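You operate a simulated robot arm through the tools that you are given. There is no shell and no other tool. Be economical: measure what you need, move in short steps, check, and stop when the job is done.

You are at the controls of a simulated robot arm. One attempt, no reset.

## Task
Jog the ring round till the screen counts one turn.
Fine: clear the old count first; hand mode, reset, ring jog key; mode switch off afterwards.

It is judged by the outcome, as a careful person would: the job done as asked, and still so three seconds after it is handed in. It fails if anything else is knocked over, pushed out of place, dropped, spilled or broken.

## Robot
A 6-joint arm with a four-finger gripper on a trunk, on a base that drives. Base frame: it is fixed to the floor where the robot stands at the start and does not move with it; the origin is under the middle of the robot, x ahead of it, y to its left, z up. Lengths are in m, angles in rad, forces in N, time in s.
With the tool pointing down near the work surface it reaches from about 0.46 to 0.92 m from the robot's upright axis, wherever it stands. Its first joint turns from -2.897 to 2.897 rad. Places, roughly: brightness dial [0.5, 0.2, 1]; control key [0.9, -0.1, 1.2]; desk lamp toggle [0.5, 0.3, 1]; film watch toggle [0.5, 0.4, 1]; mode switch [0.9, 0, 1.2]; ring jog key [0.8, 0.1, 1.2]; ring speed dial [0.7, -0.2, 1.1]; ring toggle [0.5, 0.5, 1]; roller speed dial [0.5, -0.1, 1.1]; roller toggle [0.5, 0.4, 1]; tens wheel [0.9, -0.2, 1.2]; turns zero key [0.5, 0, 1.1]; units wheel [0.9, -0.3, 1.2]. Payload 3.43 kg.
The TCP is the grasp point between the finger pads, 0.03 m short of the fingertips. In the tool frame z runs along the fingers and y along their closing line. The gripper opens to 0.12 m. The gripper's body begins 0.085 m behind the TCP.
Orientation is that of the tool frame in the base frame, as [roll, pitch, yaw] about the fixed x, y, z axes, in that order (R = Rz(yaw) Ry(pitch) Rx(roll)). With the fingers straight down and closing along the base's y, the tool's x points along the base's -x, its y along +y and its z along -z.

## Interface
- The arm moves only by the tool move_arm. Its arguments are lists of equal length, an entry for each row: "delta_rot": the turn, a rotation vector about the tool's x, y, z in units of 4 degrees (1.0 is 4 degrees), a list of three; "delta_pos": the shift along the tool's x, y, z in units of 25 mm (1.0 is 25 mm), a list of three; "hand": the gripper command, from -1 (fully open) to 1 (shut), values between in proportion. In form: {"delta_rot": [[rx, ry, rz], ...], "delta_pos": [[dx, dy, dz], ...], "hand": [hand, ...]}. A call has 1 to 12 rows; each row shifts and turns the commanded pose from where the row before left it, along the tool's axes as they then stand. A call with a number of a shift or a turn outside -1 to 1 is refused whole. A row lasts 0.2 s, in which the tool goes at most 0.05 m and 0.15 rad; a call with a longer step from one row to the next is refused whole, and so is a gripper value outside its range. A pose out of reach is approached as far as the arm can. The call stops where the force on the tool passes 50 N (or 10 N more than at its start, if that is more) or the arm is blocked; 0.2 s more then pass. Each finger halts on what it meets, pressing with about 22 N; the grip force reading is that of the motor and also rises with nothing between the fingers. The clock runs only during rows and for 0.2 s after the last one: add rows that do not move to give the fingers time. It gives the time, the measured TCP pose, the force on the tool (base axes), the opening and the grip force at its end, in the units of the frame above (readings bear some noise), with the torque about the TCP (base axes, N m) and any sound that the robot's microphone picked up.
- Cameras (640 x 400 px; columns grow to the right, rows downward): "scene" is now at [0.0597, 0.1924, 1.7842]; the picture's right is [-0.09, -1.00, 0.00], its down [-0.66, 0.06, -0.75] and it looks along [0.74, -0.07, -0.67] (base axes); focal length 263 px, centre (320, 200). "wrist" rides on the gripper at [0.071, -0.017, -0.121] in the tool frame; the picture's right is [0.23, 0.97, 0.00], its down [-0.81, 0.19, -0.55] and it looks along [-0.54, 0.13, 0.83] (tool axes); focal length 275 px, centre (320, 200). There is no depth. A picture from a camera that has moved, and an enlarged one, comes with that camera's place and axes in the base frame and with its lens. The place of the scene camera against the robot may be out by one fixed shift of up to 0.018 m in any direction.
- capture(camera): a new picture of that camera. The clock stands still meanwhile.
- slide_trunk(by): slides the trunk up (or, below 0, down) by that many m; the arm and the scene camera ride with it, the base frame stays. It gives what a move gives, with no picture.
- steer(legs): drives the robot by 1 to 6 legs, each [ahead, left, turn to the left] in m, m and rad, along the robot's own axes; the way and the turn of a leg run together, so that a leg with both is an arc; at most 1.5 m and 3.142 rad a leg. The arm and the cameras ride along, it lands a little off, and it stops where it bumps. It gives what a move gives.
- pan_tilt(pan, tilt): turns the head with the scene camera to pan (to the left, within 2.094 rad either way) and tilt (down, from -0.506 to 1.204), counted from straight ahead of the robot. It gives what a move gives.
- enlarge(camera, box): a new picture of the part [left, top, right, bottom] of that camera's present view, enlarged. The clock stands still meanwhile.
- close_job(): hands the job in; it is judged then, once.

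Work in short steps. Places have to be worked out from the pictures, the camera data and where the tool is seen: move nearer, look again, correct. Check each grasp and each placing, and mend what went wrong. You have 120 turns and 98 pictures in all, those below and enlarged ones among them. Open the gripper and draw the arm clear of the work before you hand the job in, unless the task says otherwise; then end with one line.

The tools are called after "Emit:" as name(argument=value, ...) on one line, values as JSON. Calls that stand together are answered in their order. move_arm: Moves the arm, as the interface text tells. Its arguments: {"type":"object","properties":{"delta_rot":{"type":"array","items":{"type":"array","items":{"type":"number"}}},"delta_pos":{"type":"array","items":{"type":"array","items":{"type":"number"}}},"hand":{"type":"array","items":{"type":"number"}}},"required":["delta_rot","delta_pos","hand"]} The other tools are called the same way: slide_trunk (by) slides the trunk up or down; steer (legs) drives the base; pan_tilt (pan, tilt) turns the head that bears the scene camera; capture (camera) takes a picture; enlarge (camera, box) takes an enlarged picture of a part of a camera's view; close_job () hands the job in.

At the start:

```text
t: 0.0
eef_pos: [0.4655, 0.0915, 1.5124]
orientation: [3.141, -0.001, 3.141]
wrist_force: [0.3, -0.1, 0.2]
moment: [-0.01, 0.01, 0.02]
gripper_width: 0.1201
finger_force: 0.1
trunk travel left (down, up): [-0.375, 0.165]
robot x, y, heading: [-0.0008, 0.0002, 0.001]
head pan, tilt: [-0.093, 0.73]
```

scene: 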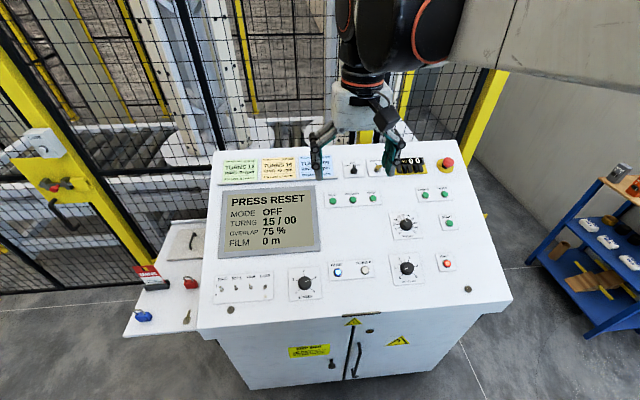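
wrist: 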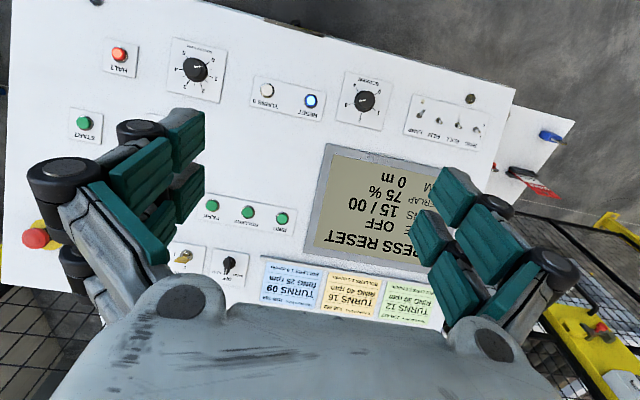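

The screen says PRESS RESET, mode OFF, turns 15/00. I'll enlarge the panel to read the labels.

Emit:
enlarge(camera="scene", box=[320, 140, 480, 240])

Emit:
enlarge(camera="scene", box=[200, 220, 360, 320])

Emit:
enlarge(camera="scene", box=[320, 220, 480, 320])

Emit:
enlarge(camera="wrist", box=[150, 160, 310, 300])

Emit:
enlarge(camera="scene", box=[120, 210, 220, 340])

```text
4.00 times, centred on (400, 190) of scene
camera zoom: at [0.0597, 0.1924, 1.7842], right [-0.09, -1.0, 0.0], down [-0.66, 0.06, -0.75], along [0.74, -0.07, -0.67], focal length 1051 px, centre (0, 240)
```

zoom: 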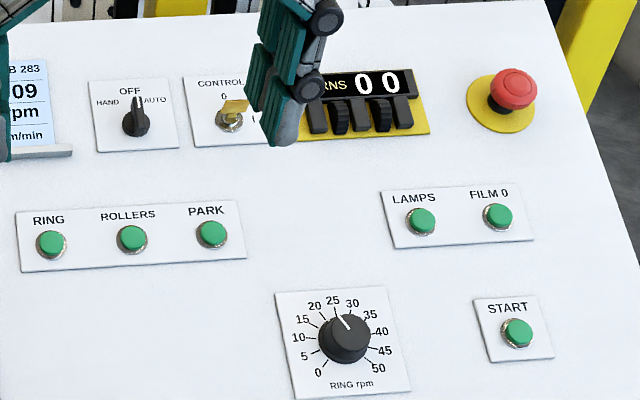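

```text
4.00 times, centred on (280, 270) of scene
camera zoom: at [0.0597, 0.1924, 1.7842], right [-0.09, -1.0, 0.0], down [-0.66, 0.06, -0.75], along [0.74, -0.07, -0.67], focal length 1051 px, centre (480, -80)
```

zoom: 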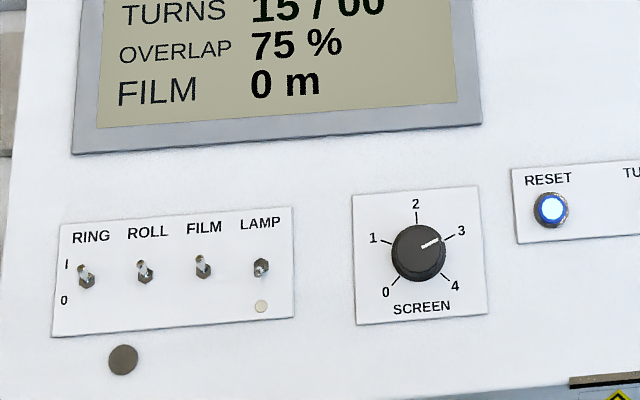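

```text
4.00 times, centred on (400, 270) of scene
camera zoom: at [0.0597, 0.1924, 1.7842], right [-0.09, -1.0, 0.0], down [-0.66, 0.06, -0.75], along [0.74, -0.07, -0.67], focal length 1051 px, centre (0, -80)
```

zoom: 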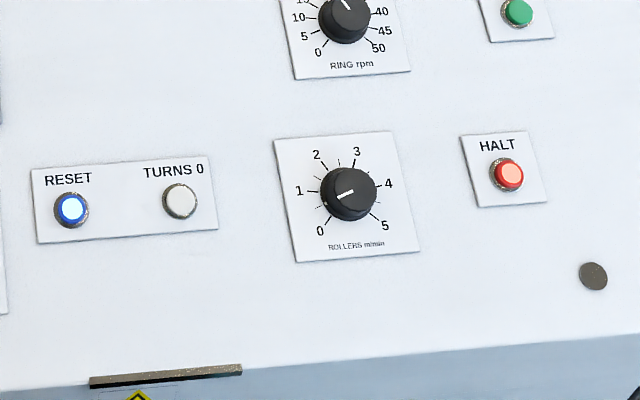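

```text
2.86 times, centred on (230, 230) of wrist
camera zoom: at [0.3951, 0.0744, 1.6342], right [-0.23, 0.97, 0.0], down [0.81, 0.19, 0.55], along [0.54, 0.13, -0.83], focal length 786 px, centre (577, 114)
```

zoom: 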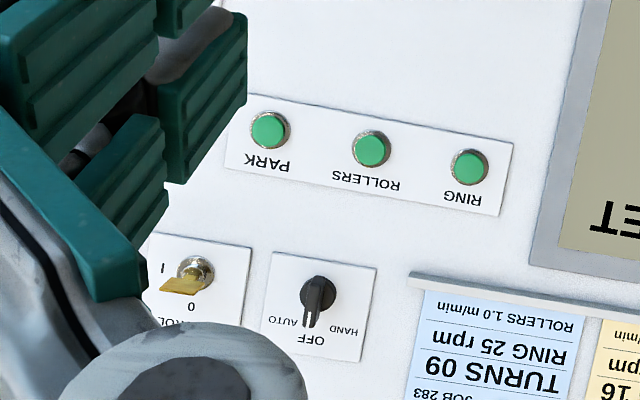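

```text
3.08 times, centred on (170, 275) of scene
camera zoom: at [0.0597, 0.1924, 1.7842], right [-0.09, -1.0, 0.0], down [-0.66, 0.06, -0.75], along [0.74, -0.07, -0.67], focal length 808 px, centre (782, -31)
```

zoom: 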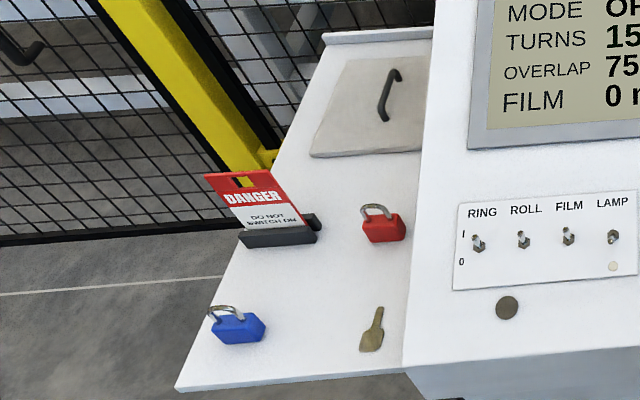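

Control key appears to stand at I and the mode switch at OFF. I judge TURNS 0 to be near (0.53, 0.00, 1.07), with the panel sloped about 20°. I shut the gripper, tilt the tool about 20° to face the panel, and move partway towards it.

Emit:
move_arm(delta_rot=[[0, -1, 0], [0, -1, 0], [0, -1, 0], [0, -1, 0], [0, -1, 0], [0, 0, 0], [0, 0, 0], [0, 0, 0], [0, 0, 0], [0, 0, 0]], delta_pos=[[0, -0.7, 0], [0, -0.7, 0], [0, -0.7, 0], [0, -0.7, 0], [0, -0.7, 0], [0.2, 0, 1], [0.2, 0, 1], [0.2, 0, 1], [0.2, 0, 1], [0.2, 0, 1]], hand=[1, 1, 1, 1, 1, 1, 1, 1, 1, 1])

Emit:
capture(camera="wrist")

Emit:
capture(camera="scene")

```text
t: 2.2
eef_pos: [0.4872, 0.0049, 1.3841]
orientation: [-3.141, 0.35, 3.142]
wrist_force: [-0.6, 0.5, -0.3]
moment: [-0.02, -0.04, -0.04]
gripper_width: 0.0
finger_force: 21.9
trunk travel left (down, up): [-0.375, 0.165]
robot x, y, heading: [-0.0026, -0.0003, -0.001]
head pan, tilt: [-0.093, 0.73]
```

```text
90 pictures are left
camera wrist: at [0.3792, -0.0128, 1.4733], right [-0.22, 0.97, -0.08], down [0.57, 0.19, 0.8], along [0.79, 0.13, -0.6], focal length 275 px, centre (320, 200)
```

wrist: 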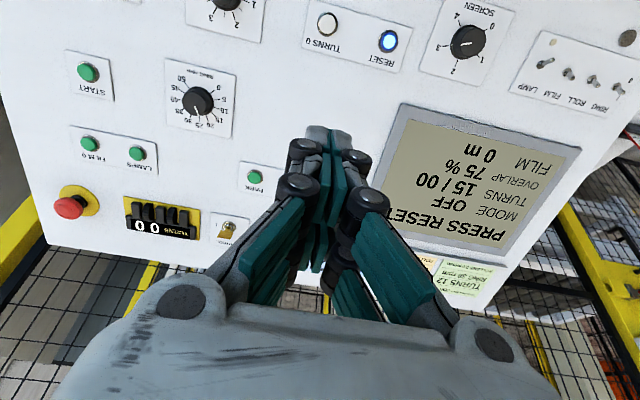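

```text
89 pictures are left
camera scene: at [0.0606, 0.1925, 1.7842], right [-0.09, -1.0, 0.0], down [-0.66, 0.06, -0.75], along [0.74, -0.07, -0.67], focal length 263 px, centre (320, 200)
```

scene: 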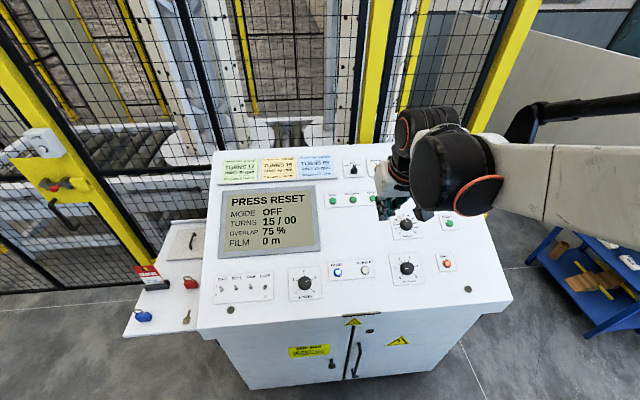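

TURNS 0 triangulates from the two wrist views to roughly (0.54, 0.00, 1.04). I descend to about 6 cm off it and look again.

Emit:
move_arm(delta_rot=[[0, 0, 0], [0, 0, 0], [0, 0, 0], [0, 0, 0], [0, 0, 0], [0, 0, 0], [0, 0, 0], [0, 0, 0], [0, 0, 0], [0, 0, 0], [0, 0, 0]], delta_pos=[[0.247, -0.02, 0.91], [0.247, -0.02, 0.91], [0.247, -0.02, 0.91], [0.247, -0.02, 0.91], [0.247, -0.02, 0.91], [0.247, -0.02, 0.91], [0.247, -0.02, 0.91], [0.247, -0.02, 0.91], [0.247, -0.02, 0.91], [0.247, -0.02, 0.91], [0.247, -0.02, 0.91]], hand=[1, 1, 1, 1, 1, 1, 1, 1, 1, 1, 1])

Emit:
capture(camera="wrist")

Emit:
capture(camera="scene")

```text
t: 4.6
eef_pos: [0.5158, -0.0017, 1.1417]
orientation: [-3.141, 0.345, -3.141]
wrist_force: [-0.3, -0.6, -0.7]
moment: [-0.01, 0.0, -0.04]
gripper_width: 0.0
finger_force: 22.2
out of reach, approached as far as the arm can: row 11
trunk travel left (down, up): [-0.375, 0.165]
robot x, y, heading: [0.0011, 0.0016, 0.002]
head pan, tilt: [-0.093, 0.73]
```

```text
88 pictures are left
camera wrist: at [0.4085, -0.0194, 1.2315], right [-0.22, 0.97, -0.08], down [0.58, 0.19, 0.8], along [0.79, 0.13, -0.6], focal length 275 px, centre (320, 200)
```

wrist: 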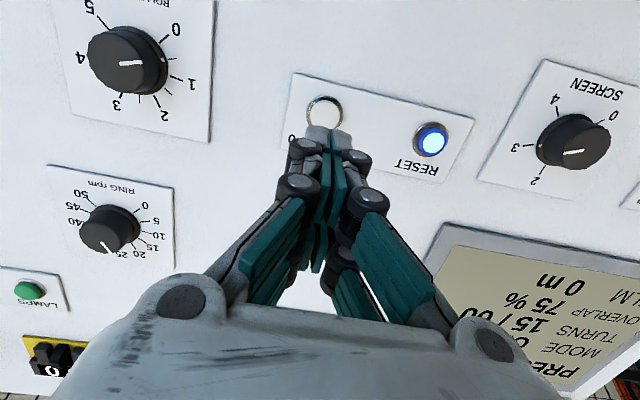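

```text
87 pictures are left
camera scene: at [0.0605, 0.1924, 1.7842], right [-0.09, -1.0, 0.0], down [-0.66, 0.06, -0.75], along [0.74, -0.07, -0.67], focal length 263 px, centre (320, 200)
```

scene: 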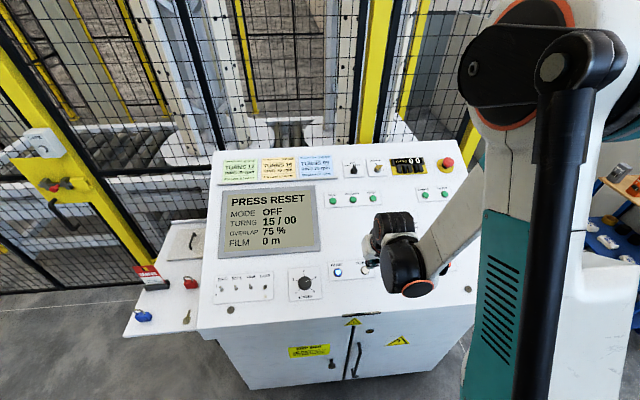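

The arm is at its near limit here, so I need to stand further back. TURNS 0 is now at (0.540, 0.000, 1.046). The panel falls away towards me, so I can back the base 0.12 m safely.

Emit:
steer(legs=[[-0.12, 0, 0]])

```text
t: 5.8
eef_pos: [0.3953, -0.002, 1.1439]
orientation: [-3.14, 0.35, -3.139]
wrist_force: [0.4, -0.4, 0.5]
moment: [-0.01, -0.05, -0.02]
gripper_width: 0.0
finger_force: 22.1
trunk travel left (down, up): [-0.375, 0.165]
robot x, y, heading: [-0.1206, 0.0002, 0.001]
head pan, tilt: [-0.093, 0.73]
```

I now bring the tip back to 1.5 cm above TURNS 0.

Emit:
move_arm(delta_rot=[[0, 0, 0], [0, 0, 0], [0, 0, 0], [0, 0, 0], [0, 0, 0], [0, 0, 0]], delta_pos=[[-0.83, 0.013, 0.4], [-0.83, 0.013, 0.4], [-0.83, 0.013, 0.4], [-0.83, 0.013, 0.6], [-0.78, 0.013, 1.0], [0, 0.013, 1.0]], hand=[1, 1, 1, 1, 1, 1])

Emit:
capture(camera="wrist")

Emit:
capture(camera="scene")

```text
t: 7.2
eef_pos: [0.5261, -0.0005, 1.0876]
orientation: [-3.141, 0.345, -3.141]
wrist_force: [0.1, 0.2, -0.1]
moment: [-0.01, 0.05, -0.02]
gripper_width: 0.0001
finger_force: 22.5
trunk travel left (down, up): [-0.375, 0.165]
robot x, y, heading: [-0.1147, 0.001, -0.001]
head pan, tilt: [-0.093, 0.73]
```

```text
86 pictures are left
camera wrist: at [0.4193, -0.0172, 1.1773], right [-0.22, 0.97, -0.08], down [0.57, 0.19, 0.8], along [0.79, 0.13, -0.6], focal length 275 px, centre (320, 200)
```

wrist: 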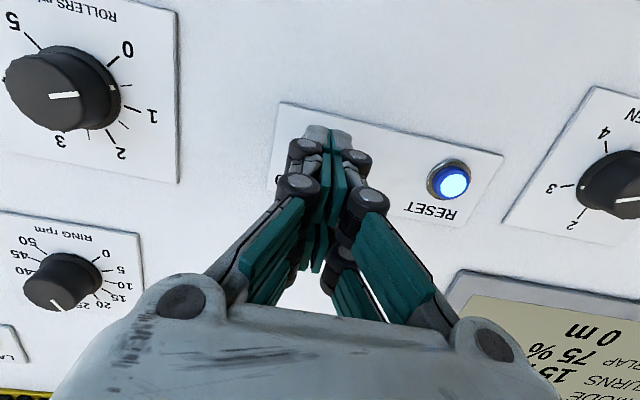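

```text
85 pictures are left
camera scene: at [-0.0576, 0.1925, 1.7841], right [-0.09, -1.0, 0.0], down [-0.66, 0.06, -0.75], along [0.74, -0.07, -0.67], focal length 263 px, centre (320, 200)
```

scene: 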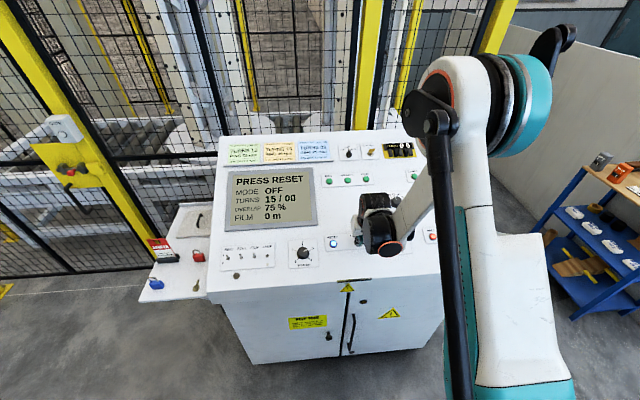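

The tip covers TURNS 0 as predicted. I press gently along the tool axis in small steps.

Emit:
move_arm(delta_rot=[[0, 0, 0], [0, 0, 0], [0, 0, 0], [0, 0, 0], [0, 0, 0], [0, 0, 0]], delta_pos=[[0, 0, 0.2], [0, 0, 0.15], [0, 0, 0.1], [0, 0, 0.1], [0, 0, 0.1], [0, 0, 0]], hand=[1, 1, 1, 1, 1, 1])

Emit:
capture(camera="wrist")

Emit:
enlarge(camera="scene", box=[220, 160, 420, 285])

```text
t: 8.6
eef_pos: [0.5299, -0.0002, 1.0757]
orientation: [-3.141, 0.352, -3.141]
wrist_force: [4.4, 3.5, 45.1]
moment: [0.06, -0.82, 0.06]
gripper_width: 0.0059
finger_force: 33.2
trunk travel left (down, up): [-0.375, 0.165]
robot x, y, heading: [-0.1167, 0.0013, 0.0]
head pan, tilt: [-0.093, 0.73]
heard: click
```

```text
84 pictures are left
camera wrist: at [0.4222, -0.0177, 1.1638], right [-0.22, 0.97, -0.08], down [0.57, 0.19, 0.8], along [0.79, 0.13, -0.6], focal length 275 px, centre (320, 200)
```

wrist: 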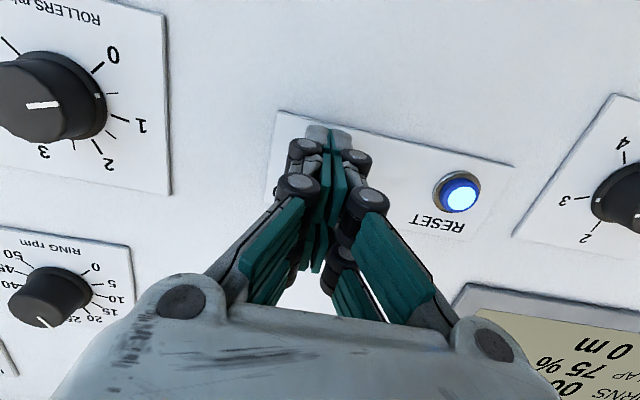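

```text
3.20 times, centred on (320, 222) of scene
camera zoom: at [-0.0623, 0.1929, 1.7847], right [-0.09, -1.0, 0.0], down [-0.66, 0.06, -0.75], along [0.74, -0.07, -0.66], focal length 841 px, centre (320, 128)
```

zoom: 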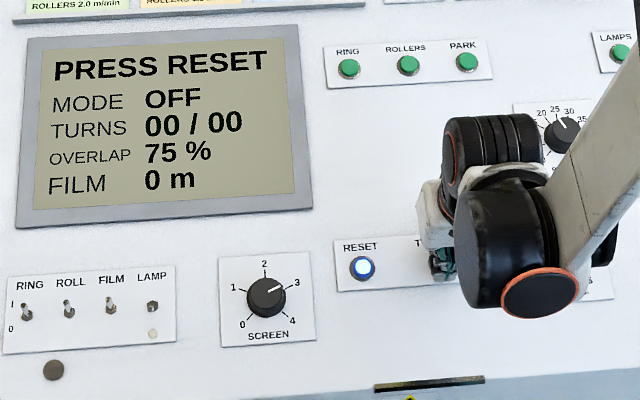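

A click, and the screen now shows TURNS 00/00. I retract 12 cm and drive forward again for the mode switch.

Emit:
move_arm(delta_rot=[[0, 0, 0], [0, 0, 0], [0, 0, 0], [0, 0, 0], [0, 0, 0], [0, 0, 0]], delta_pos=[[0, 0, -1], [0, 0, -1], [0, 0, -1], [0, 0, -1], [0, 0, -1], [0, 0, -1]], hand=[1, 1, 1, 1, 1, 1])

Emit:
steer(legs=[[0.12, 0, 0]])

Emit:
capture(camera="wrist")

Emit:
capture(camera="scene")

```text
t: 10.0
eef_pos: [0.4797, 0.002, 1.2167]
orientation: [3.141, 0.348, -3.14]
wrist_force: [0.0, 0.3, 0.1]
moment: [0.01, -0.03, 0.01]
gripper_width: 0.0
finger_force: 32.7
trunk travel left (down, up): [-0.375, 0.165]
robot x, y, heading: [-0.1194, 0.0021, 0.003]
head pan, tilt: [-0.093, 0.73]
```

```text
t: 11.3
eef_pos: [0.6, 0.0015, 1.2145]
orientation: [3.141, 0.345, -3.139]
wrist_force: [-0.1, 0.1, -1.5]
moment: [-0.01, 0.05, 0.06]
gripper_width: 0.0
finger_force: 33.1
trunk travel left (down, up): [-0.375, 0.165]
robot x, y, heading: [0.0007, 0.0004, 0.001]
head pan, tilt: [-0.093, 0.73]
```

```text
82 pictures are left
camera wrist: at [0.4943, -0.0154, 1.3045], right [-0.22, 0.97, -0.08], down [0.58, 0.19, 0.79], along [0.79, 0.13, -0.6], focal length 275 px, centre (320, 200)
```

wrist: 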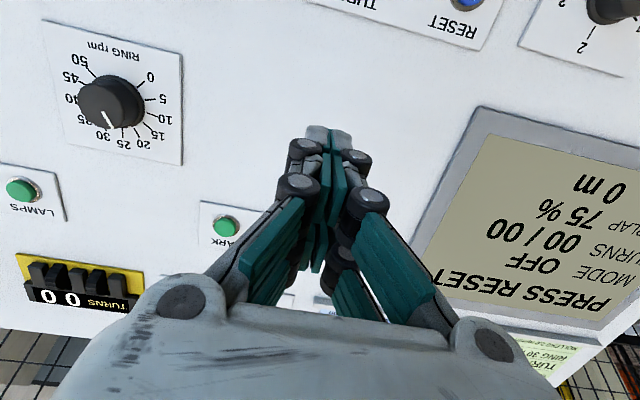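

```text
81 pictures are left
camera scene: at [0.0632, 0.1927, 1.7841], right [-0.09, -1.0, 0.0], down [-0.66, 0.06, -0.74], along [0.74, -0.07, -0.67], focal length 263 px, centre (320, 200)
```

scene: 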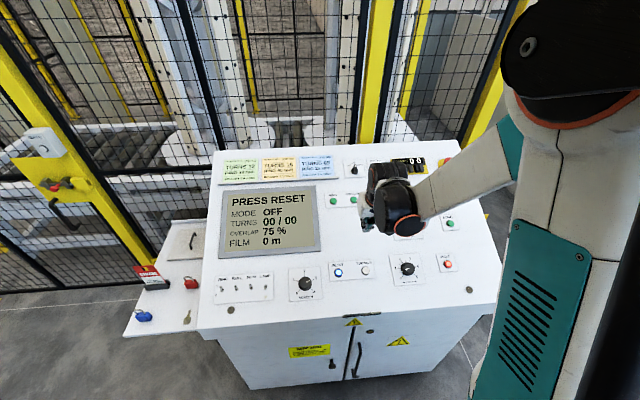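

Calibrating against the pressed key, the panel plane is z ≈ 1.047 + 0.36(x − 0.54), and the mode knob is near (0.91, −0.02, 1.18). I move parallel to the panel to above it, opening the gripper for the view.

Emit:
move_arm(delta_rot=[[0, 0, 0], [0, 0, 0], [0, 0, 0], [0, 0, 0], [0, 0, 0], [0, 0, 0], [0, 0, 0], [0, 0, 0], [0, 0, 0], [0, 0, 0], [0, 0, 0], [0, 0, 0]], delta_pos=[[-0.934, -0.075, 0.0], [-0.934, -0.075, 0.0], [-0.934, -0.075, 0.0], [-0.934, -0.075, 0.0], [-0.934, -0.075, 0.0], [-0.934, -0.075, 0.0], [-0.934, -0.075, 0.0], [-0.934, -0.075, 0.0], [-0.934, -0.075, 0], [-0.934, -0.075, 0], [-0.934, -0.075, 0], [-0.934, -0.075, 0]], hand=[1, 0, -1, -1, -1, -1, -1, -1, -1, -1, -1, -1])

Emit:
capture(camera="wrist")

Emit:
capture(camera="scene")

```text
t: 13.9
eef_pos: [0.8636, -0.0192, 1.3119]
orientation: [-3.142, 0.346, -3.14]
wrist_force: [0.5, 0.2, 0.9]
moment: [0.01, 0.01, 0.0]
gripper_width: 0.1202
finger_force: 0.2
trunk travel left (down, up): [-0.375, 0.165]
robot x, y, heading: [0.0036, -0.0019, 0.005]
head pan, tilt: [-0.093, 0.73]
```

```text
80 pictures are left
camera wrist: at [0.7571, -0.0365, 1.4006], right [-0.22, 0.97, -0.08], down [0.57, 0.19, 0.8], along [0.79, 0.13, -0.6], focal length 275 px, centre (320, 200)
```

wrist: 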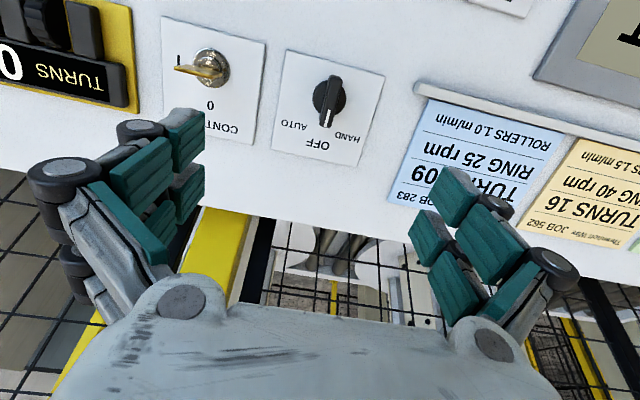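

```text
79 pictures are left
camera scene: at [0.0614, 0.1927, 1.7842], right [-0.09, -1.0, 0.0], down [-0.66, 0.06, -0.75], along [0.74, -0.07, -0.67], focal length 263 px, centre (320, 200)
```

scene: 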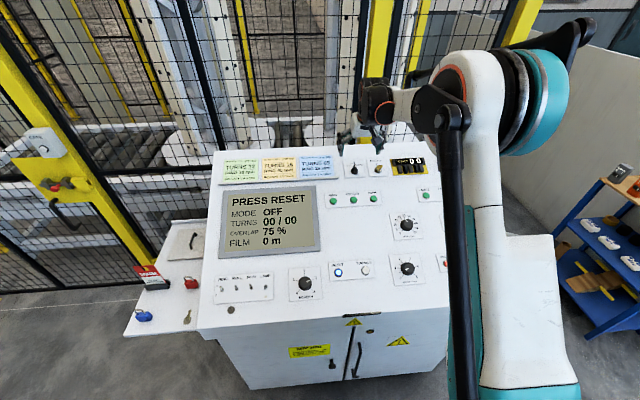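

The mode knob sits between the fingers; I judge its foot at (0.899, −0.014, 1.176). I narrow the opening to 5 cm, centre on it and go down 6.5 cm, then look.

Emit:
move_arm(delta_rot=[[0, 0, 0], [0, 0, 0], [0, 0, 0], [0, 0, 0], [0, 0, 0]], delta_pos=[[0.27, 0.11, 0], [0.27, 0.12, 0.6], [0, 0, 1], [0, 0, 1], [0, 0, 0]], hand=[0.167, 0.167, 0.167, 0.167, 0.167])

Emit:
capture(camera="wrist")

Emit:
enlarge(camera="scene", box=[300, 110, 460, 210])

```text
t: 15.1
eef_pos: [0.8717, -0.0138, 1.2455]
orientation: [3.142, 0.348, -3.14]
wrist_force: [1.0, -0.1, 0.0]
moment: [0.03, -0.02, 0.0]
gripper_width: 0.0499
finger_force: 0.1
trunk travel left (down, up): [-0.375, 0.165]
robot x, y, heading: [0.0019, -0.0005, -0.003]
head pan, tilt: [-0.093, 0.73]
```

```text
78 pictures are left
camera wrist: at [0.7647, -0.0314, 1.3358], right [-0.22, 0.97, -0.08], down [0.57, 0.19, 0.8], along [0.79, 0.13, -0.6], focal length 275 px, centre (320, 200)
```

wrist: 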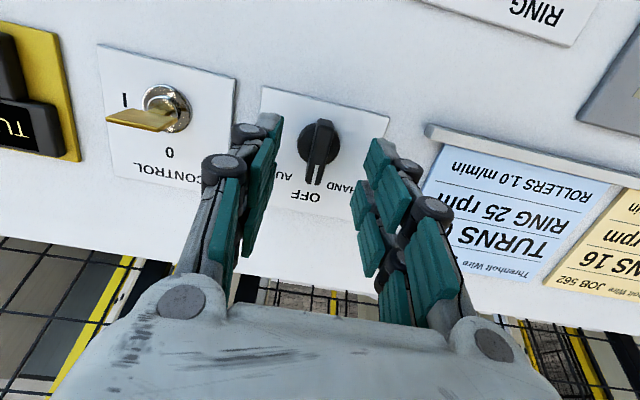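

```text
4.00 times, centred on (380, 160) of scene
camera zoom: at [0.0602, 0.1927, 1.7843], right [-0.09, -1.0, 0.0], down [-0.66, 0.06, -0.75], along [0.74, -0.07, -0.67], focal length 1051 px, centre (80, 360)
```

zoom: 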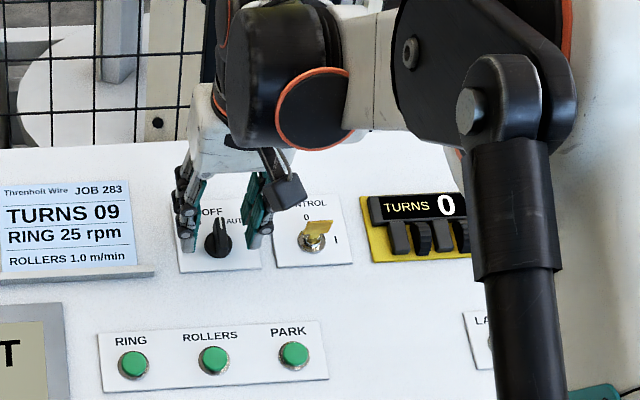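

Aligned over the knob, with the tips about 4.4 cm above the panel. I go down 3.6 cm more, straddling the knob.

Emit:
move_arm(delta_rot=[[0, 0, 0], [0, 0, 0], [0, 0, 0], [0, 0, 0]], delta_pos=[[0, 0, 0.5], [0, 0, 0.5], [0, 0, 0.44], [0, 0, 0]], hand=[0.167, 0.167, 0.167, 0.167])

Emit:
capture(camera="wrist")

Emit:
enlarge(camera="scene", box=[300, 110, 460, 210])

```text
t: 15.7
eef_pos: [0.8787, -0.0161, 1.2297]
orientation: [-3.14, 0.356, -3.14]
wrist_force: [-21.6, -0.2, 21.5]
moment: [0.06, -0.3, 0.04]
gripper_width: 0.0575
finger_force: 5.0
trunk travel left (down, up): [-0.375, 0.165]
robot x, y, heading: [0.0, -0.0006, 0.004]
head pan, tilt: [-0.093, 0.73]
stopped in row 3: the force on the tool passed its limit at 63 N (the readings are from after the stop); the commanded pose is now the measured one
```

```text
76 pictures are left
camera wrist: at [0.7708, -0.0333, 1.3182], right [-0.22, 0.97, -0.08], down [0.57, 0.19, 0.8], along [0.79, 0.13, -0.59], focal length 275 px, centre (320, 200)
```

wrist: 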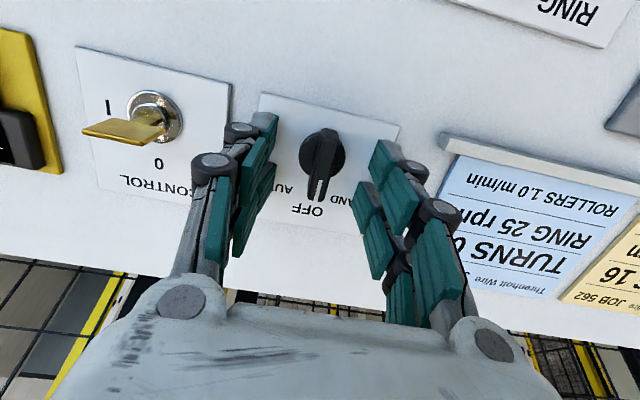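

```text
4.00 times, centred on (380, 160) of scene
camera zoom: at [0.0536, 0.1926, 1.7846], right [-0.09, -1.0, 0.0], down [-0.66, 0.06, -0.75], along [0.75, -0.07, -0.66], focal length 1051 px, centre (80, 360)
```

zoom: 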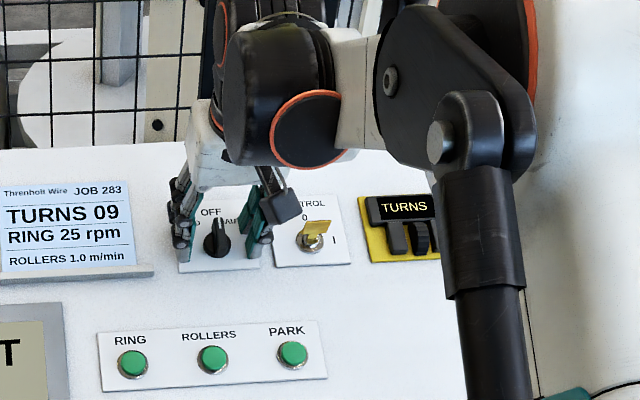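

The tips touched the panel earlier than expected, so the panel is nearer 24° steep. I back off 6 mm, add 4° tilt, and zoom in to check alignment with the knob.

Emit:
move_arm(delta_rot=[[0, 0, 0], [0, -1, 0], [0, 0, 0]], delta_pos=[[0, 0, -0.24], [0, 0, 0], [0, 0, 0]], hand=[0.167, 0.167, 0.167])

Emit:
enlarge(camera="wrist", box=[220, 80, 420, 205])

Emit:
enlarge(camera="scene", box=[330, 140, 394, 180])

```text
t: 16.5
eef_pos: [0.8811, -0.014, 1.232]
orientation: [-3.141, 0.424, -3.14]
wrist_force: [-4.7, 1.4, 4.1]
moment: [-0.08, 0.15, -0.16]
gripper_width: 0.05
finger_force: 0.3
trunk travel left (down, up): [-0.375, 0.165]
robot x, y, heading: [0.0, -0.0008, -0.001]
head pan, tilt: [-0.093, 0.73]
```

```text
3.20 times, centred on (320, 142) of wrist
camera zoom: at [0.7674, -0.0324, 1.312], right [-0.21, 0.97, -0.09], down [0.51, 0.19, 0.84], along [0.83, 0.13, -0.54], focal length 881 px, centre (320, 384)
```

zoom: 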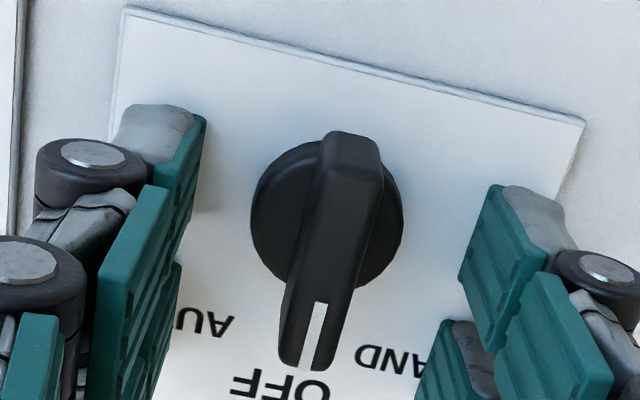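

```text
10.00 times, centred on (362, 160) of scene
camera zoom: at [0.0596, 0.1928, 1.7842], right [-0.09, -1.0, 0.0], down [-0.66, 0.06, -0.75], along [0.74, -0.07, -0.67], focal length 2627 px, centre (-100, 600)
```

zoom: 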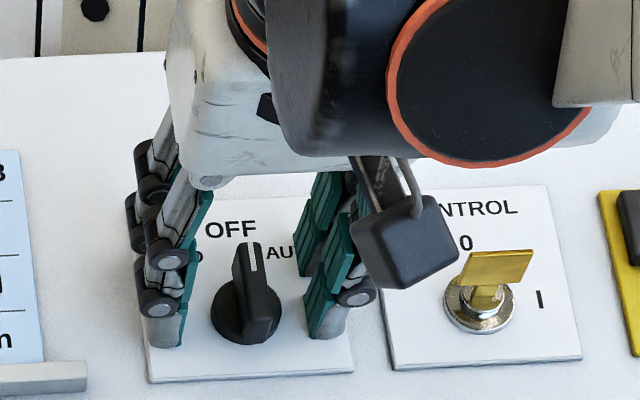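

The fingers straddle the knob well. I raise 9 mm so the tips clear the skirt and close on the blade.

Emit:
move_arm(delta_rot=[[0, 0, 0], [0, 0, 0], [0, 0, 0], [0, 0, 0]], delta_pos=[[0, 0, -0.36], [0, 0, 0], [0, 0, 0], [0, 0, 0]], hand=[0.167, 0.5, 0.9, 0.9])

Emit:
enlarge(camera="wrist", box=[220, 80, 420, 205])

Emit:
enlarge(camera="scene", box=[330, 140, 394, 180])

```text
t: 17.5
eef_pos: [0.8779, -0.0152, 1.239]
orientation: [-3.141, 0.421, -3.139]
wrist_force: [4.0, -1.5, -2.7]
moment: [-0.06, -0.17, -0.02]
gripper_width: 0.0097
finger_force: 43.0
trunk travel left (down, up): [-0.375, 0.165]
robot x, y, heading: [0.003, -0.0026, -0.001]
head pan, tilt: [-0.093, 0.73]
```

```text
3.20 times, centred on (320, 142) of wrist
camera zoom: at [0.7645, -0.0338, 1.3199], right [-0.21, 0.97, -0.09], down [0.51, 0.19, 0.84], along [0.83, 0.13, -0.54], focal length 881 px, centre (320, 384)
```

zoom: 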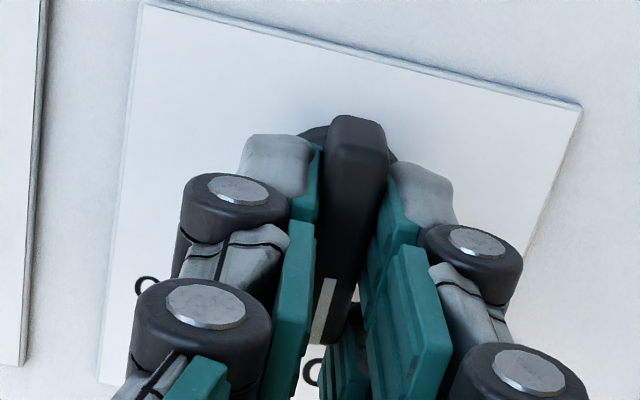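

```text
10.00 times, centred on (362, 160) of scene
camera zoom: at [0.0616, 0.1923, 1.7842], right [-0.09, -1.0, 0.0], down [-0.66, 0.06, -0.75], along [0.74, -0.07, -0.67], focal length 2627 px, centre (-100, 600)
```

zoom: 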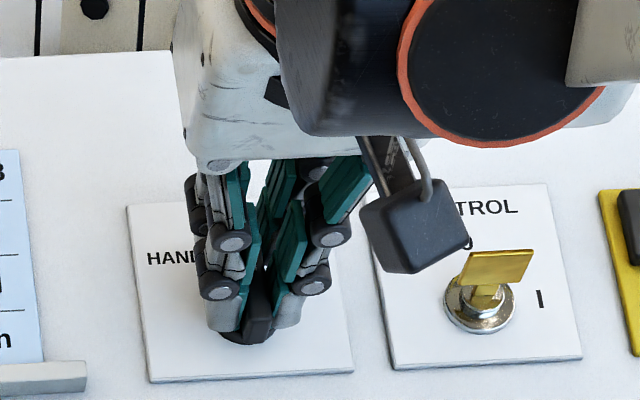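

The blade is gripped (≈10 mm). I turn about the tool axis towards HAND (negative about tool z), 24° first.

Emit:
move_arm(delta_rot=[[0, 0, -1], [0, 0, -1], [0, 0, -1], [0, 0, -1], [0, 0, -1], [0, 0, -1]], delta_pos=[[0, 0, 0], [0, 0, 0], [0, 0, 0], [0, 0, 0], [0, 0, 0], [0, 0, 0]], hand=[0.9, 0.9, 0.9, 0.9, 0.9, 0.9])

Emit:
enlarge(camera="scene", box=[210, 140, 402, 260])

```text
t: 18.9
eef_pos: [0.877, -0.0117, 1.2385]
orientation: [-2.96, 0.384, -2.682]
wrist_force: [-10.1, 18.9, -11.8]
moment: [0.87, -0.28, 0.12]
gripper_width: 0.0097
finger_force: 43.2
trunk travel left (down, up): [-0.375, 0.165]
robot x, y, heading: [0.0043, 0.0011, 0.004]
head pan, tilt: [-0.093, 0.73]
```

```text
3.33 times, centred on (306, 200) of scene
camera zoom: at [0.0605, 0.1958, 1.7837], right [-0.09, -1.0, 0.0], down [-0.66, 0.06, -0.75], along [0.74, -0.07, -0.67], focal length 876 px, centre (367, 200)
```

zoom: 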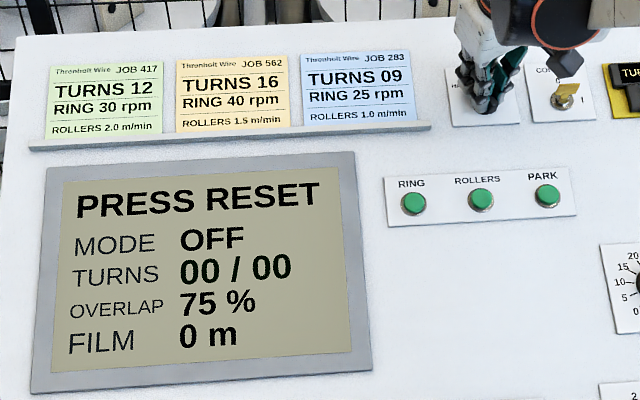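

The screen still says OFF. The side force shows my grip is about 1 cm up-panel of the knob's axis, so I continue turning with a matching shift along tool y.

Emit:
move_arm(delta_rot=[[0, 0, 0], [0, 0, -1], [0, 0, -1], [0, 0, -1], [0, 0, -1], [0, 0, -1], [0, 0, -1], [0, 0, 0]], delta_pos=[[0, 0.17, 0], [0, 0.03, 0], [0, 0.03, 0], [0, 0.03, 0], [0, 0.03, 0], [0, 0.03, 0], [0, 0.03, 0], [0, 0, 0]], hand=[0.9, 0.9, 0.9, 0.9, 0.9, 0.9, 0.9, 0.9])

Emit:
enlarge(camera="scene", box=[210, 140, 402, 260])

```text
t: 20.7
eef_pos: [0.8752, -0.0076, 1.2371]
orientation: [-2.819, 0.276, -2.255]
wrist_force: [-3.7, 6.2, 2.0]
moment: [0.36, 0.48, -1.38]
gripper_width: 0.01
finger_force: 43.5
trunk travel left (down, up): [-0.375, 0.165]
robot x, y, heading: [0.0022, 0.0013, 0.003]
head pan, tilt: [-0.093, 0.73]
```

```text
3.33 times, centred on (306, 200) of scene
camera zoom: at [0.0598, 0.1935, 1.7842], right [-0.09, -1.0, 0.0], down [-0.66, 0.06, -0.75], along [0.74, -0.07, -0.67], focal length 876 px, centre (367, 200)
```

zoom: 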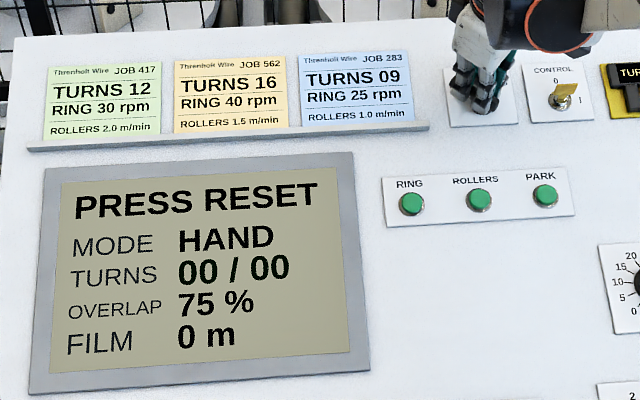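

Mode HAND. I release, retract, and turn the tool back to straight.

Emit:
move_arm(delta_rot=[[0, 0, 0], [0, 0, 0], [0, 0, 0], [0, 0, 0], [0, 0, 0], [0, 0, 0], [0, 0, 0]], delta_pos=[[0, 0, 0], [0, 0, 0], [0, 0, -0.5], [0, 0, -1], [0, 0, -1], [0, 0, -1], [0, 0, -1]], hand=[0.167, 0.167, 0.167, 0.167, 0.167, 0.167, 0.167])

Emit:
move_arm(delta_rot=[[0, 0, 1], [0, 0, 1], [0, 0, 1], [0, 0, 1], [0, 0, 1], [0, 0, 1], [0, 0, 1], [0, 0, 1], [0, 0, 1], [0, 0, 1], [0, 0, 1], [0, 0, 1]], delta_pos=[[0, 0, 0], [0, 0, 0], [0, 0, 0], [0, 0, 0], [0, 0, 0], [0, 0, 0], [0, 0, 0], [0, 0, 0], [0, 0, 0], [0, 0, 0], [0, 0, 0], [0, 0, 0]], hand=[0.167, 0.167, 0.5, 1, 1, 1, 1, 1, 1, 1, 1, 1])

Emit:
capture(camera="scene")

Emit:
capture(camera="wrist")

```text
t: 22.3
eef_pos: [0.8273, -0.01, 1.339]
orientation: [-2.819, 0.28, -2.255]
wrist_force: [-0.4, -0.2, -0.6]
moment: [0.01, 0.03, 0.0]
gripper_width: 0.0499
finger_force: 0.1
trunk travel left (down, up): [-0.375, 0.165]
robot x, y, heading: [0.0015, -0.0029, 0.002]
head pan, tilt: [-0.093, 0.73]
```

```text
t: 24.9
eef_pos: [0.8273, -0.0077, 1.3404]
orientation: [3.14, 0.421, -3.138]
wrist_force: [-0.1, 0.0, 0.8]
moment: [-0.02, 0.03, 0.02]
gripper_width: 0.0001
finger_force: 22.1
trunk travel left (down, up): [-0.375, 0.165]
robot x, y, heading: [0.0021, -0.0025, 0.006]
head pan, tilt: [-0.093, 0.73]
```

```text
68 pictures are left
camera scene: at [0.0606, 0.1927, 1.7842], right [-0.09, -1.0, 0.0], down [-0.66, 0.06, -0.75], along [0.74, -0.07, -0.67], focal length 263 px, centre (320, 200)
```

scene: 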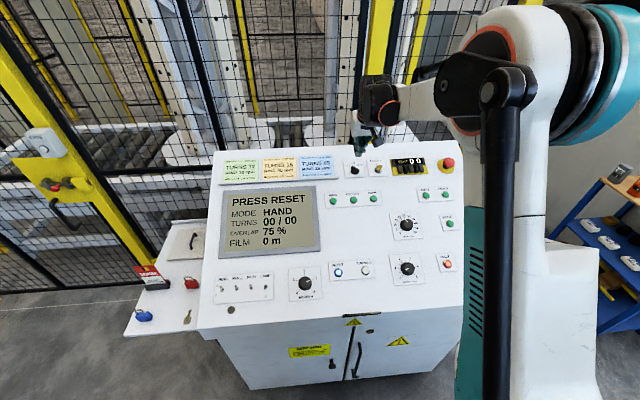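

```text
67 pictures are left
camera wrist: at [0.7145, -0.0254, 1.4219], right [-0.21, 0.97, -0.09], down [0.51, 0.19, 0.84], along [0.83, 0.13, -0.54], focal length 275 px, centre (320, 200)
```

wrist: 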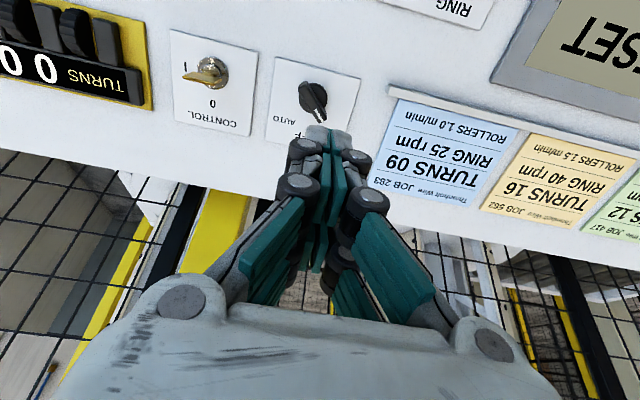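

The knob stays at HAND. Next RESET, which I place at (0.540, 0.089, 1.047): back the base 0.12 m, then move down to 1.5 cm above it.

Emit:
steer(legs=[[-0.12, 0, 0]])

Emit:
move_arm(delta_rot=[[0, 0, 0], [0, 0, 0], [0, 0, 0], [0, 0, 0], [0, 0, 0], [0, 0, 0], [0, 0, 0], [0, 0, 0], [0, 0, 0], [0, 0, 0], [0, 0, 0]], delta_pos=[[1, 0.353, 0], [1, 0.353, 0], [1, 0.353, 0], [1, 0.353, 0], [1, 0.353, 0.5], [1, 0.353, 0.5], [1, 0.353, 1], [1, 0.353, 1], [1, 0.353, 1], [1, 0.353, 1], [0.9, 0.353, 0.7]], hand=[1, 1, 1, 1, 1, 1, 1, 1, 1, 1, 1])

Emit:
capture(camera="wrist")

Emit:
capture(camera="scene")

```text
t: 26.1
eef_pos: [0.7102, -0.0086, 1.3421]
orientation: [-3.14, 0.423, -3.141]
wrist_force: [-0.1, 0.1, 0.2]
moment: [-0.01, -0.05, 0.0]
gripper_width: 0.0001
finger_force: 22.3
trunk travel left (down, up): [-0.375, 0.165]
robot x, y, heading: [-0.1128, 0.0016, -0.001]
head pan, tilt: [-0.093, 0.73]
```

```text
t: 28.6
eef_pos: [0.5197, 0.0891, 1.1015]
orientation: [3.141, 0.423, -3.141]
wrist_force: [0.4, -0.6, -0.1]
moment: [-0.02, 0.01, 0.02]
gripper_width: 0.0001
finger_force: 22.0
trunk travel left (down, up): [-0.375, 0.165]
robot x, y, heading: [-0.1139, -0.0016, -0.003]
head pan, tilt: [-0.093, 0.73]
```

```text
66 pictures are left
camera wrist: at [0.4066, 0.0718, 1.1821], right [-0.21, 0.97, -0.09], down [0.51, 0.19, 0.84], along [0.83, 0.13, -0.54], focal length 275 px, centre (320, 200)
```

wrist: 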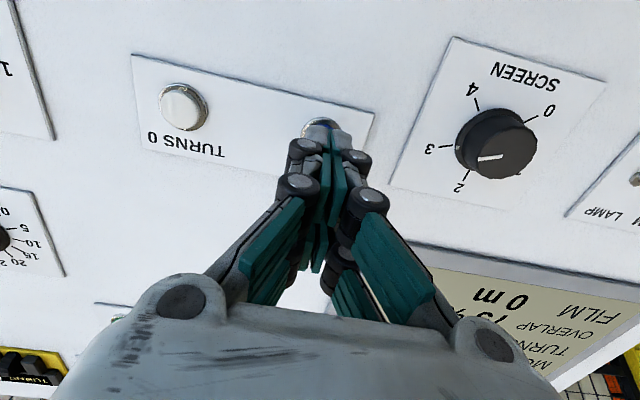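

```text
65 pictures are left
camera scene: at [-0.055, 0.1929, 1.7842], right [-0.09, -1.0, 0.0], down [-0.66, 0.06, -0.75], along [0.74, -0.07, -0.67], focal length 263 px, centre (320, 200)
```

scene: 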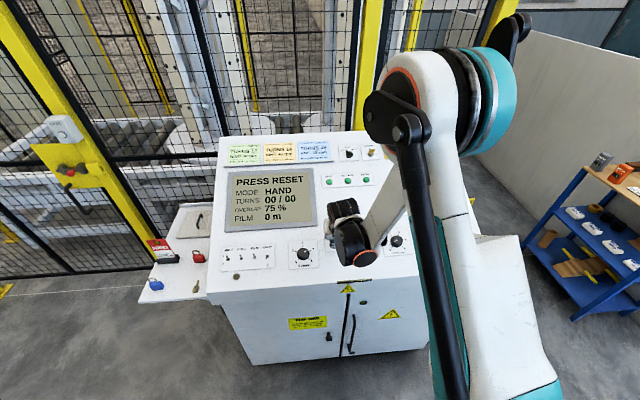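

RESET lies just ahead of the tip, slightly nearer to me. I shift 4 mm down-panel and press, in small steps at the end.

Emit:
move_arm(delta_rot=[[0, 0, 0], [0, 0, 0], [0, 0, 0], [0, 0, 0], [0, 0, 0], [0, 0, 0]], delta_pos=[[0.16, -0.06, 0.3], [0, 0, 0.4], [0, 0, 0.2], [0, 0, 0.1], [0, 0, 0.1], [0, 0, 0.1]], hand=[1, 1, 1, 1, 1, 1])

Emit:
capture(camera="scene")

```text
t: 29.9
eef_pos: [0.5274, 0.0876, 1.0742]
orientation: [-3.141, 0.427, -3.14]
wrist_force: [-3.0, 0.1, 43.1]
moment: [0.04, -0.32, -0.02]
gripper_width: 0.0059
finger_force: 33.6
trunk travel left (down, up): [-0.375, 0.165]
robot x, y, heading: [-0.1145, -0.0006, 0.002]
head pan, tilt: [-0.093, 0.73]
heard: click
```

```text
64 pictures are left
camera scene: at [-0.0597, 0.1918, 1.785], right [-0.09, -1.0, 0.0], down [-0.66, 0.06, -0.75], along [0.74, -0.07, -0.66], focal length 263 px, centre (320, 200)
```

scene: 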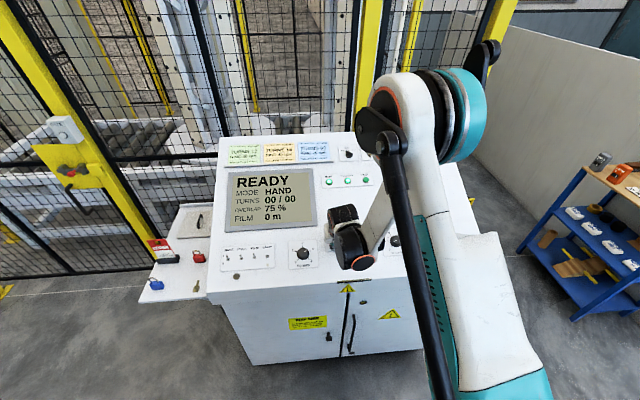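

READY in HAND mode. I retract 6 cm and travel up-panel to above the RING key, about (0.773, 0.080, 1.150).

Emit:
move_arm(delta_rot=[[0, 0, 0], [0, 0, 0], [0, 0, 0]], delta_pos=[[0, 0, -0.8], [0, 0, -0.8], [0, 0, -0.8]], hand=[1, 1, 1])

Emit:
move_arm(delta_rot=[[0, 0, 0], [0, 0, 0], [0, 0, 0], [0, 0, 0], [0, 0, 0], [0, 0, 0], [0, 0, 0], [0, 0, 0], [0, 0, 0], [0, 0, 0], [0, 0, 0]], delta_pos=[[-0.93, -0.027, 0], [-0.93, -0.027, 0], [-0.93, -0.027, 0], [-0.93, -0.027, 0], [-0.93, -0.027, 0], [-0.93, -0.027, 0], [-0.93, -0.027, 0], [-0.93, -0.027, 0], [-0.93, -0.027, 0], [-0.93, -0.027, 0], [-0.93, -0.027, 0]], hand=[1, 1, 1, 1, 1, 1, 1, 1, 1, 1, 1])

Emit:
capture(camera="wrist")

Emit:
capture(camera="scene")

```text
t: 30.8
eef_pos: [0.505, 0.0858, 1.1257]
orientation: [3.141, 0.424, -3.14]
wrist_force: [-1.0, 0.8, 0.2]
moment: [-0.02, 0.0, 0.01]
gripper_width: 0.0001
finger_force: 33.0
trunk travel left (down, up): [-0.375, 0.165]
robot x, y, heading: [-0.1147, -0.0017, -0.001]
head pan, tilt: [-0.093, 0.73]
```

```text
t: 33.1
eef_pos: [0.737, 0.0767, 1.2302]
orientation: [3.141, 0.424, -3.14]
wrist_force: [-0.3, 0.4, 0.9]
moment: [-0.01, 0.05, 0.0]
gripper_width: 0.0
finger_force: 33.0
trunk travel left (down, up): [-0.375, 0.165]
robot x, y, heading: [-0.1152, 0.0021, -0.0]
head pan, tilt: [-0.093, 0.73]
```

```text
63 pictures are left
camera wrist: at [0.6237, 0.0592, 1.312], right [-0.21, 0.97, -0.09], down [0.51, 0.19, 0.84], along [0.83, 0.13, -0.54], focal length 275 px, centre (320, 200)
```

wrist: 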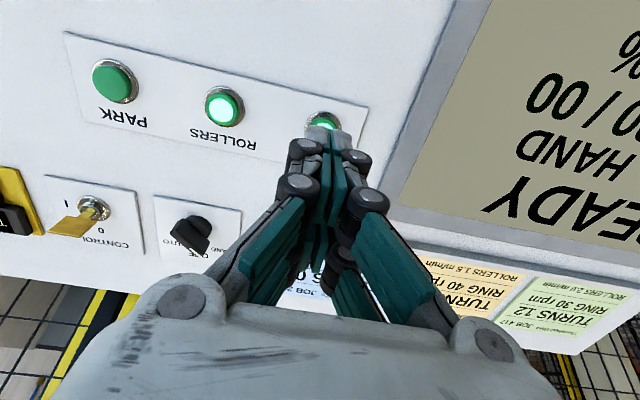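

```text
62 pictures are left
camera scene: at [-0.0545, 0.1925, 1.7842], right [-0.09, -1.0, 0.0], down [-0.66, 0.06, -0.75], along [0.74, -0.07, -0.67], focal length 263 px, centre (320, 200)
```

scene: 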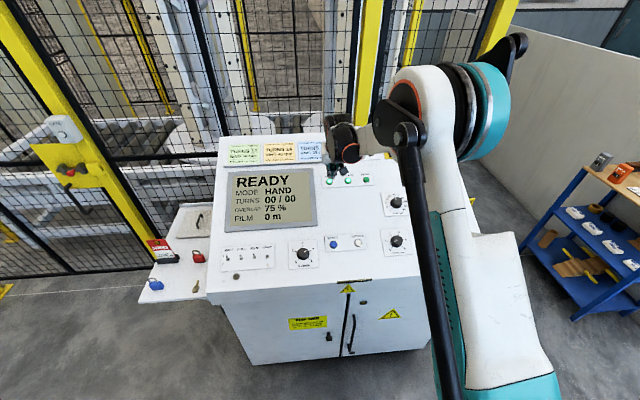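

Ring key is about 5.8 cm ahead along the tool, 3 mm down-panel. I go to about 8 mm above it.

Emit:
move_arm(delta_rot=[[0, 0, 0], [0, 0, 0], [0, 0, 0], [0, 0, 0]], delta_pos=[[0.12, 0, 0.6], [0, 0, 0.8], [0, 0, 0.6], [0, 0, 0]], hand=[1, 1, 1, 1])

Emit:
capture(camera="wrist")

Emit:
enlarge(camera="scene", box=[230, 140, 390, 240])

```text
t: 34.1
eef_pos: [0.7543, 0.0798, 1.1829]
orientation: [3.14, 0.423, -3.14]
wrist_force: [0.2, 0.0, -0.4]
moment: [0.02, -0.01, 0.02]
gripper_width: 0.0
finger_force: 33.2
trunk travel left (down, up): [-0.375, 0.165]
robot x, y, heading: [-0.1154, -0.0045, 0.001]
head pan, tilt: [-0.093, 0.73]
```

```text
61 pictures are left
camera wrist: at [0.6402, 0.0619, 1.2637], right [-0.21, 0.97, -0.09], down [0.51, 0.19, 0.84], along [0.83, 0.13, -0.54], focal length 275 px, centre (320, 200)
```

wrist: 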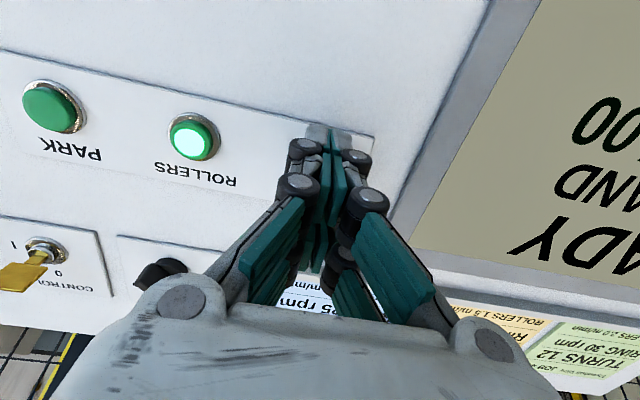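

```text
4.00 times, centred on (310, 190) of scene
camera zoom: at [-0.0554, 0.1924, 1.7843], right [-0.09, -1.0, 0.0], down [-0.66, 0.06, -0.75], along [0.74, -0.07, -0.67], focal length 1051 px, centre (360, 240)
```

zoom: 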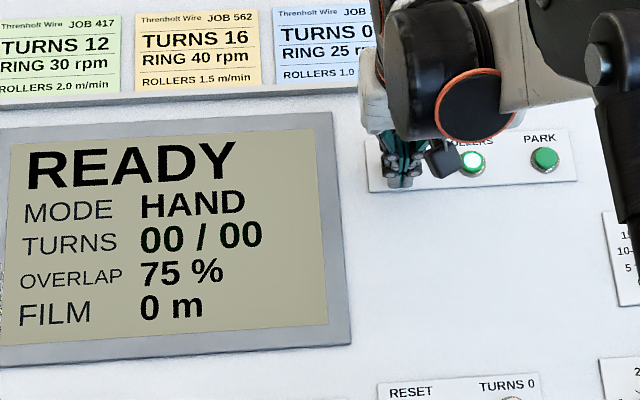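

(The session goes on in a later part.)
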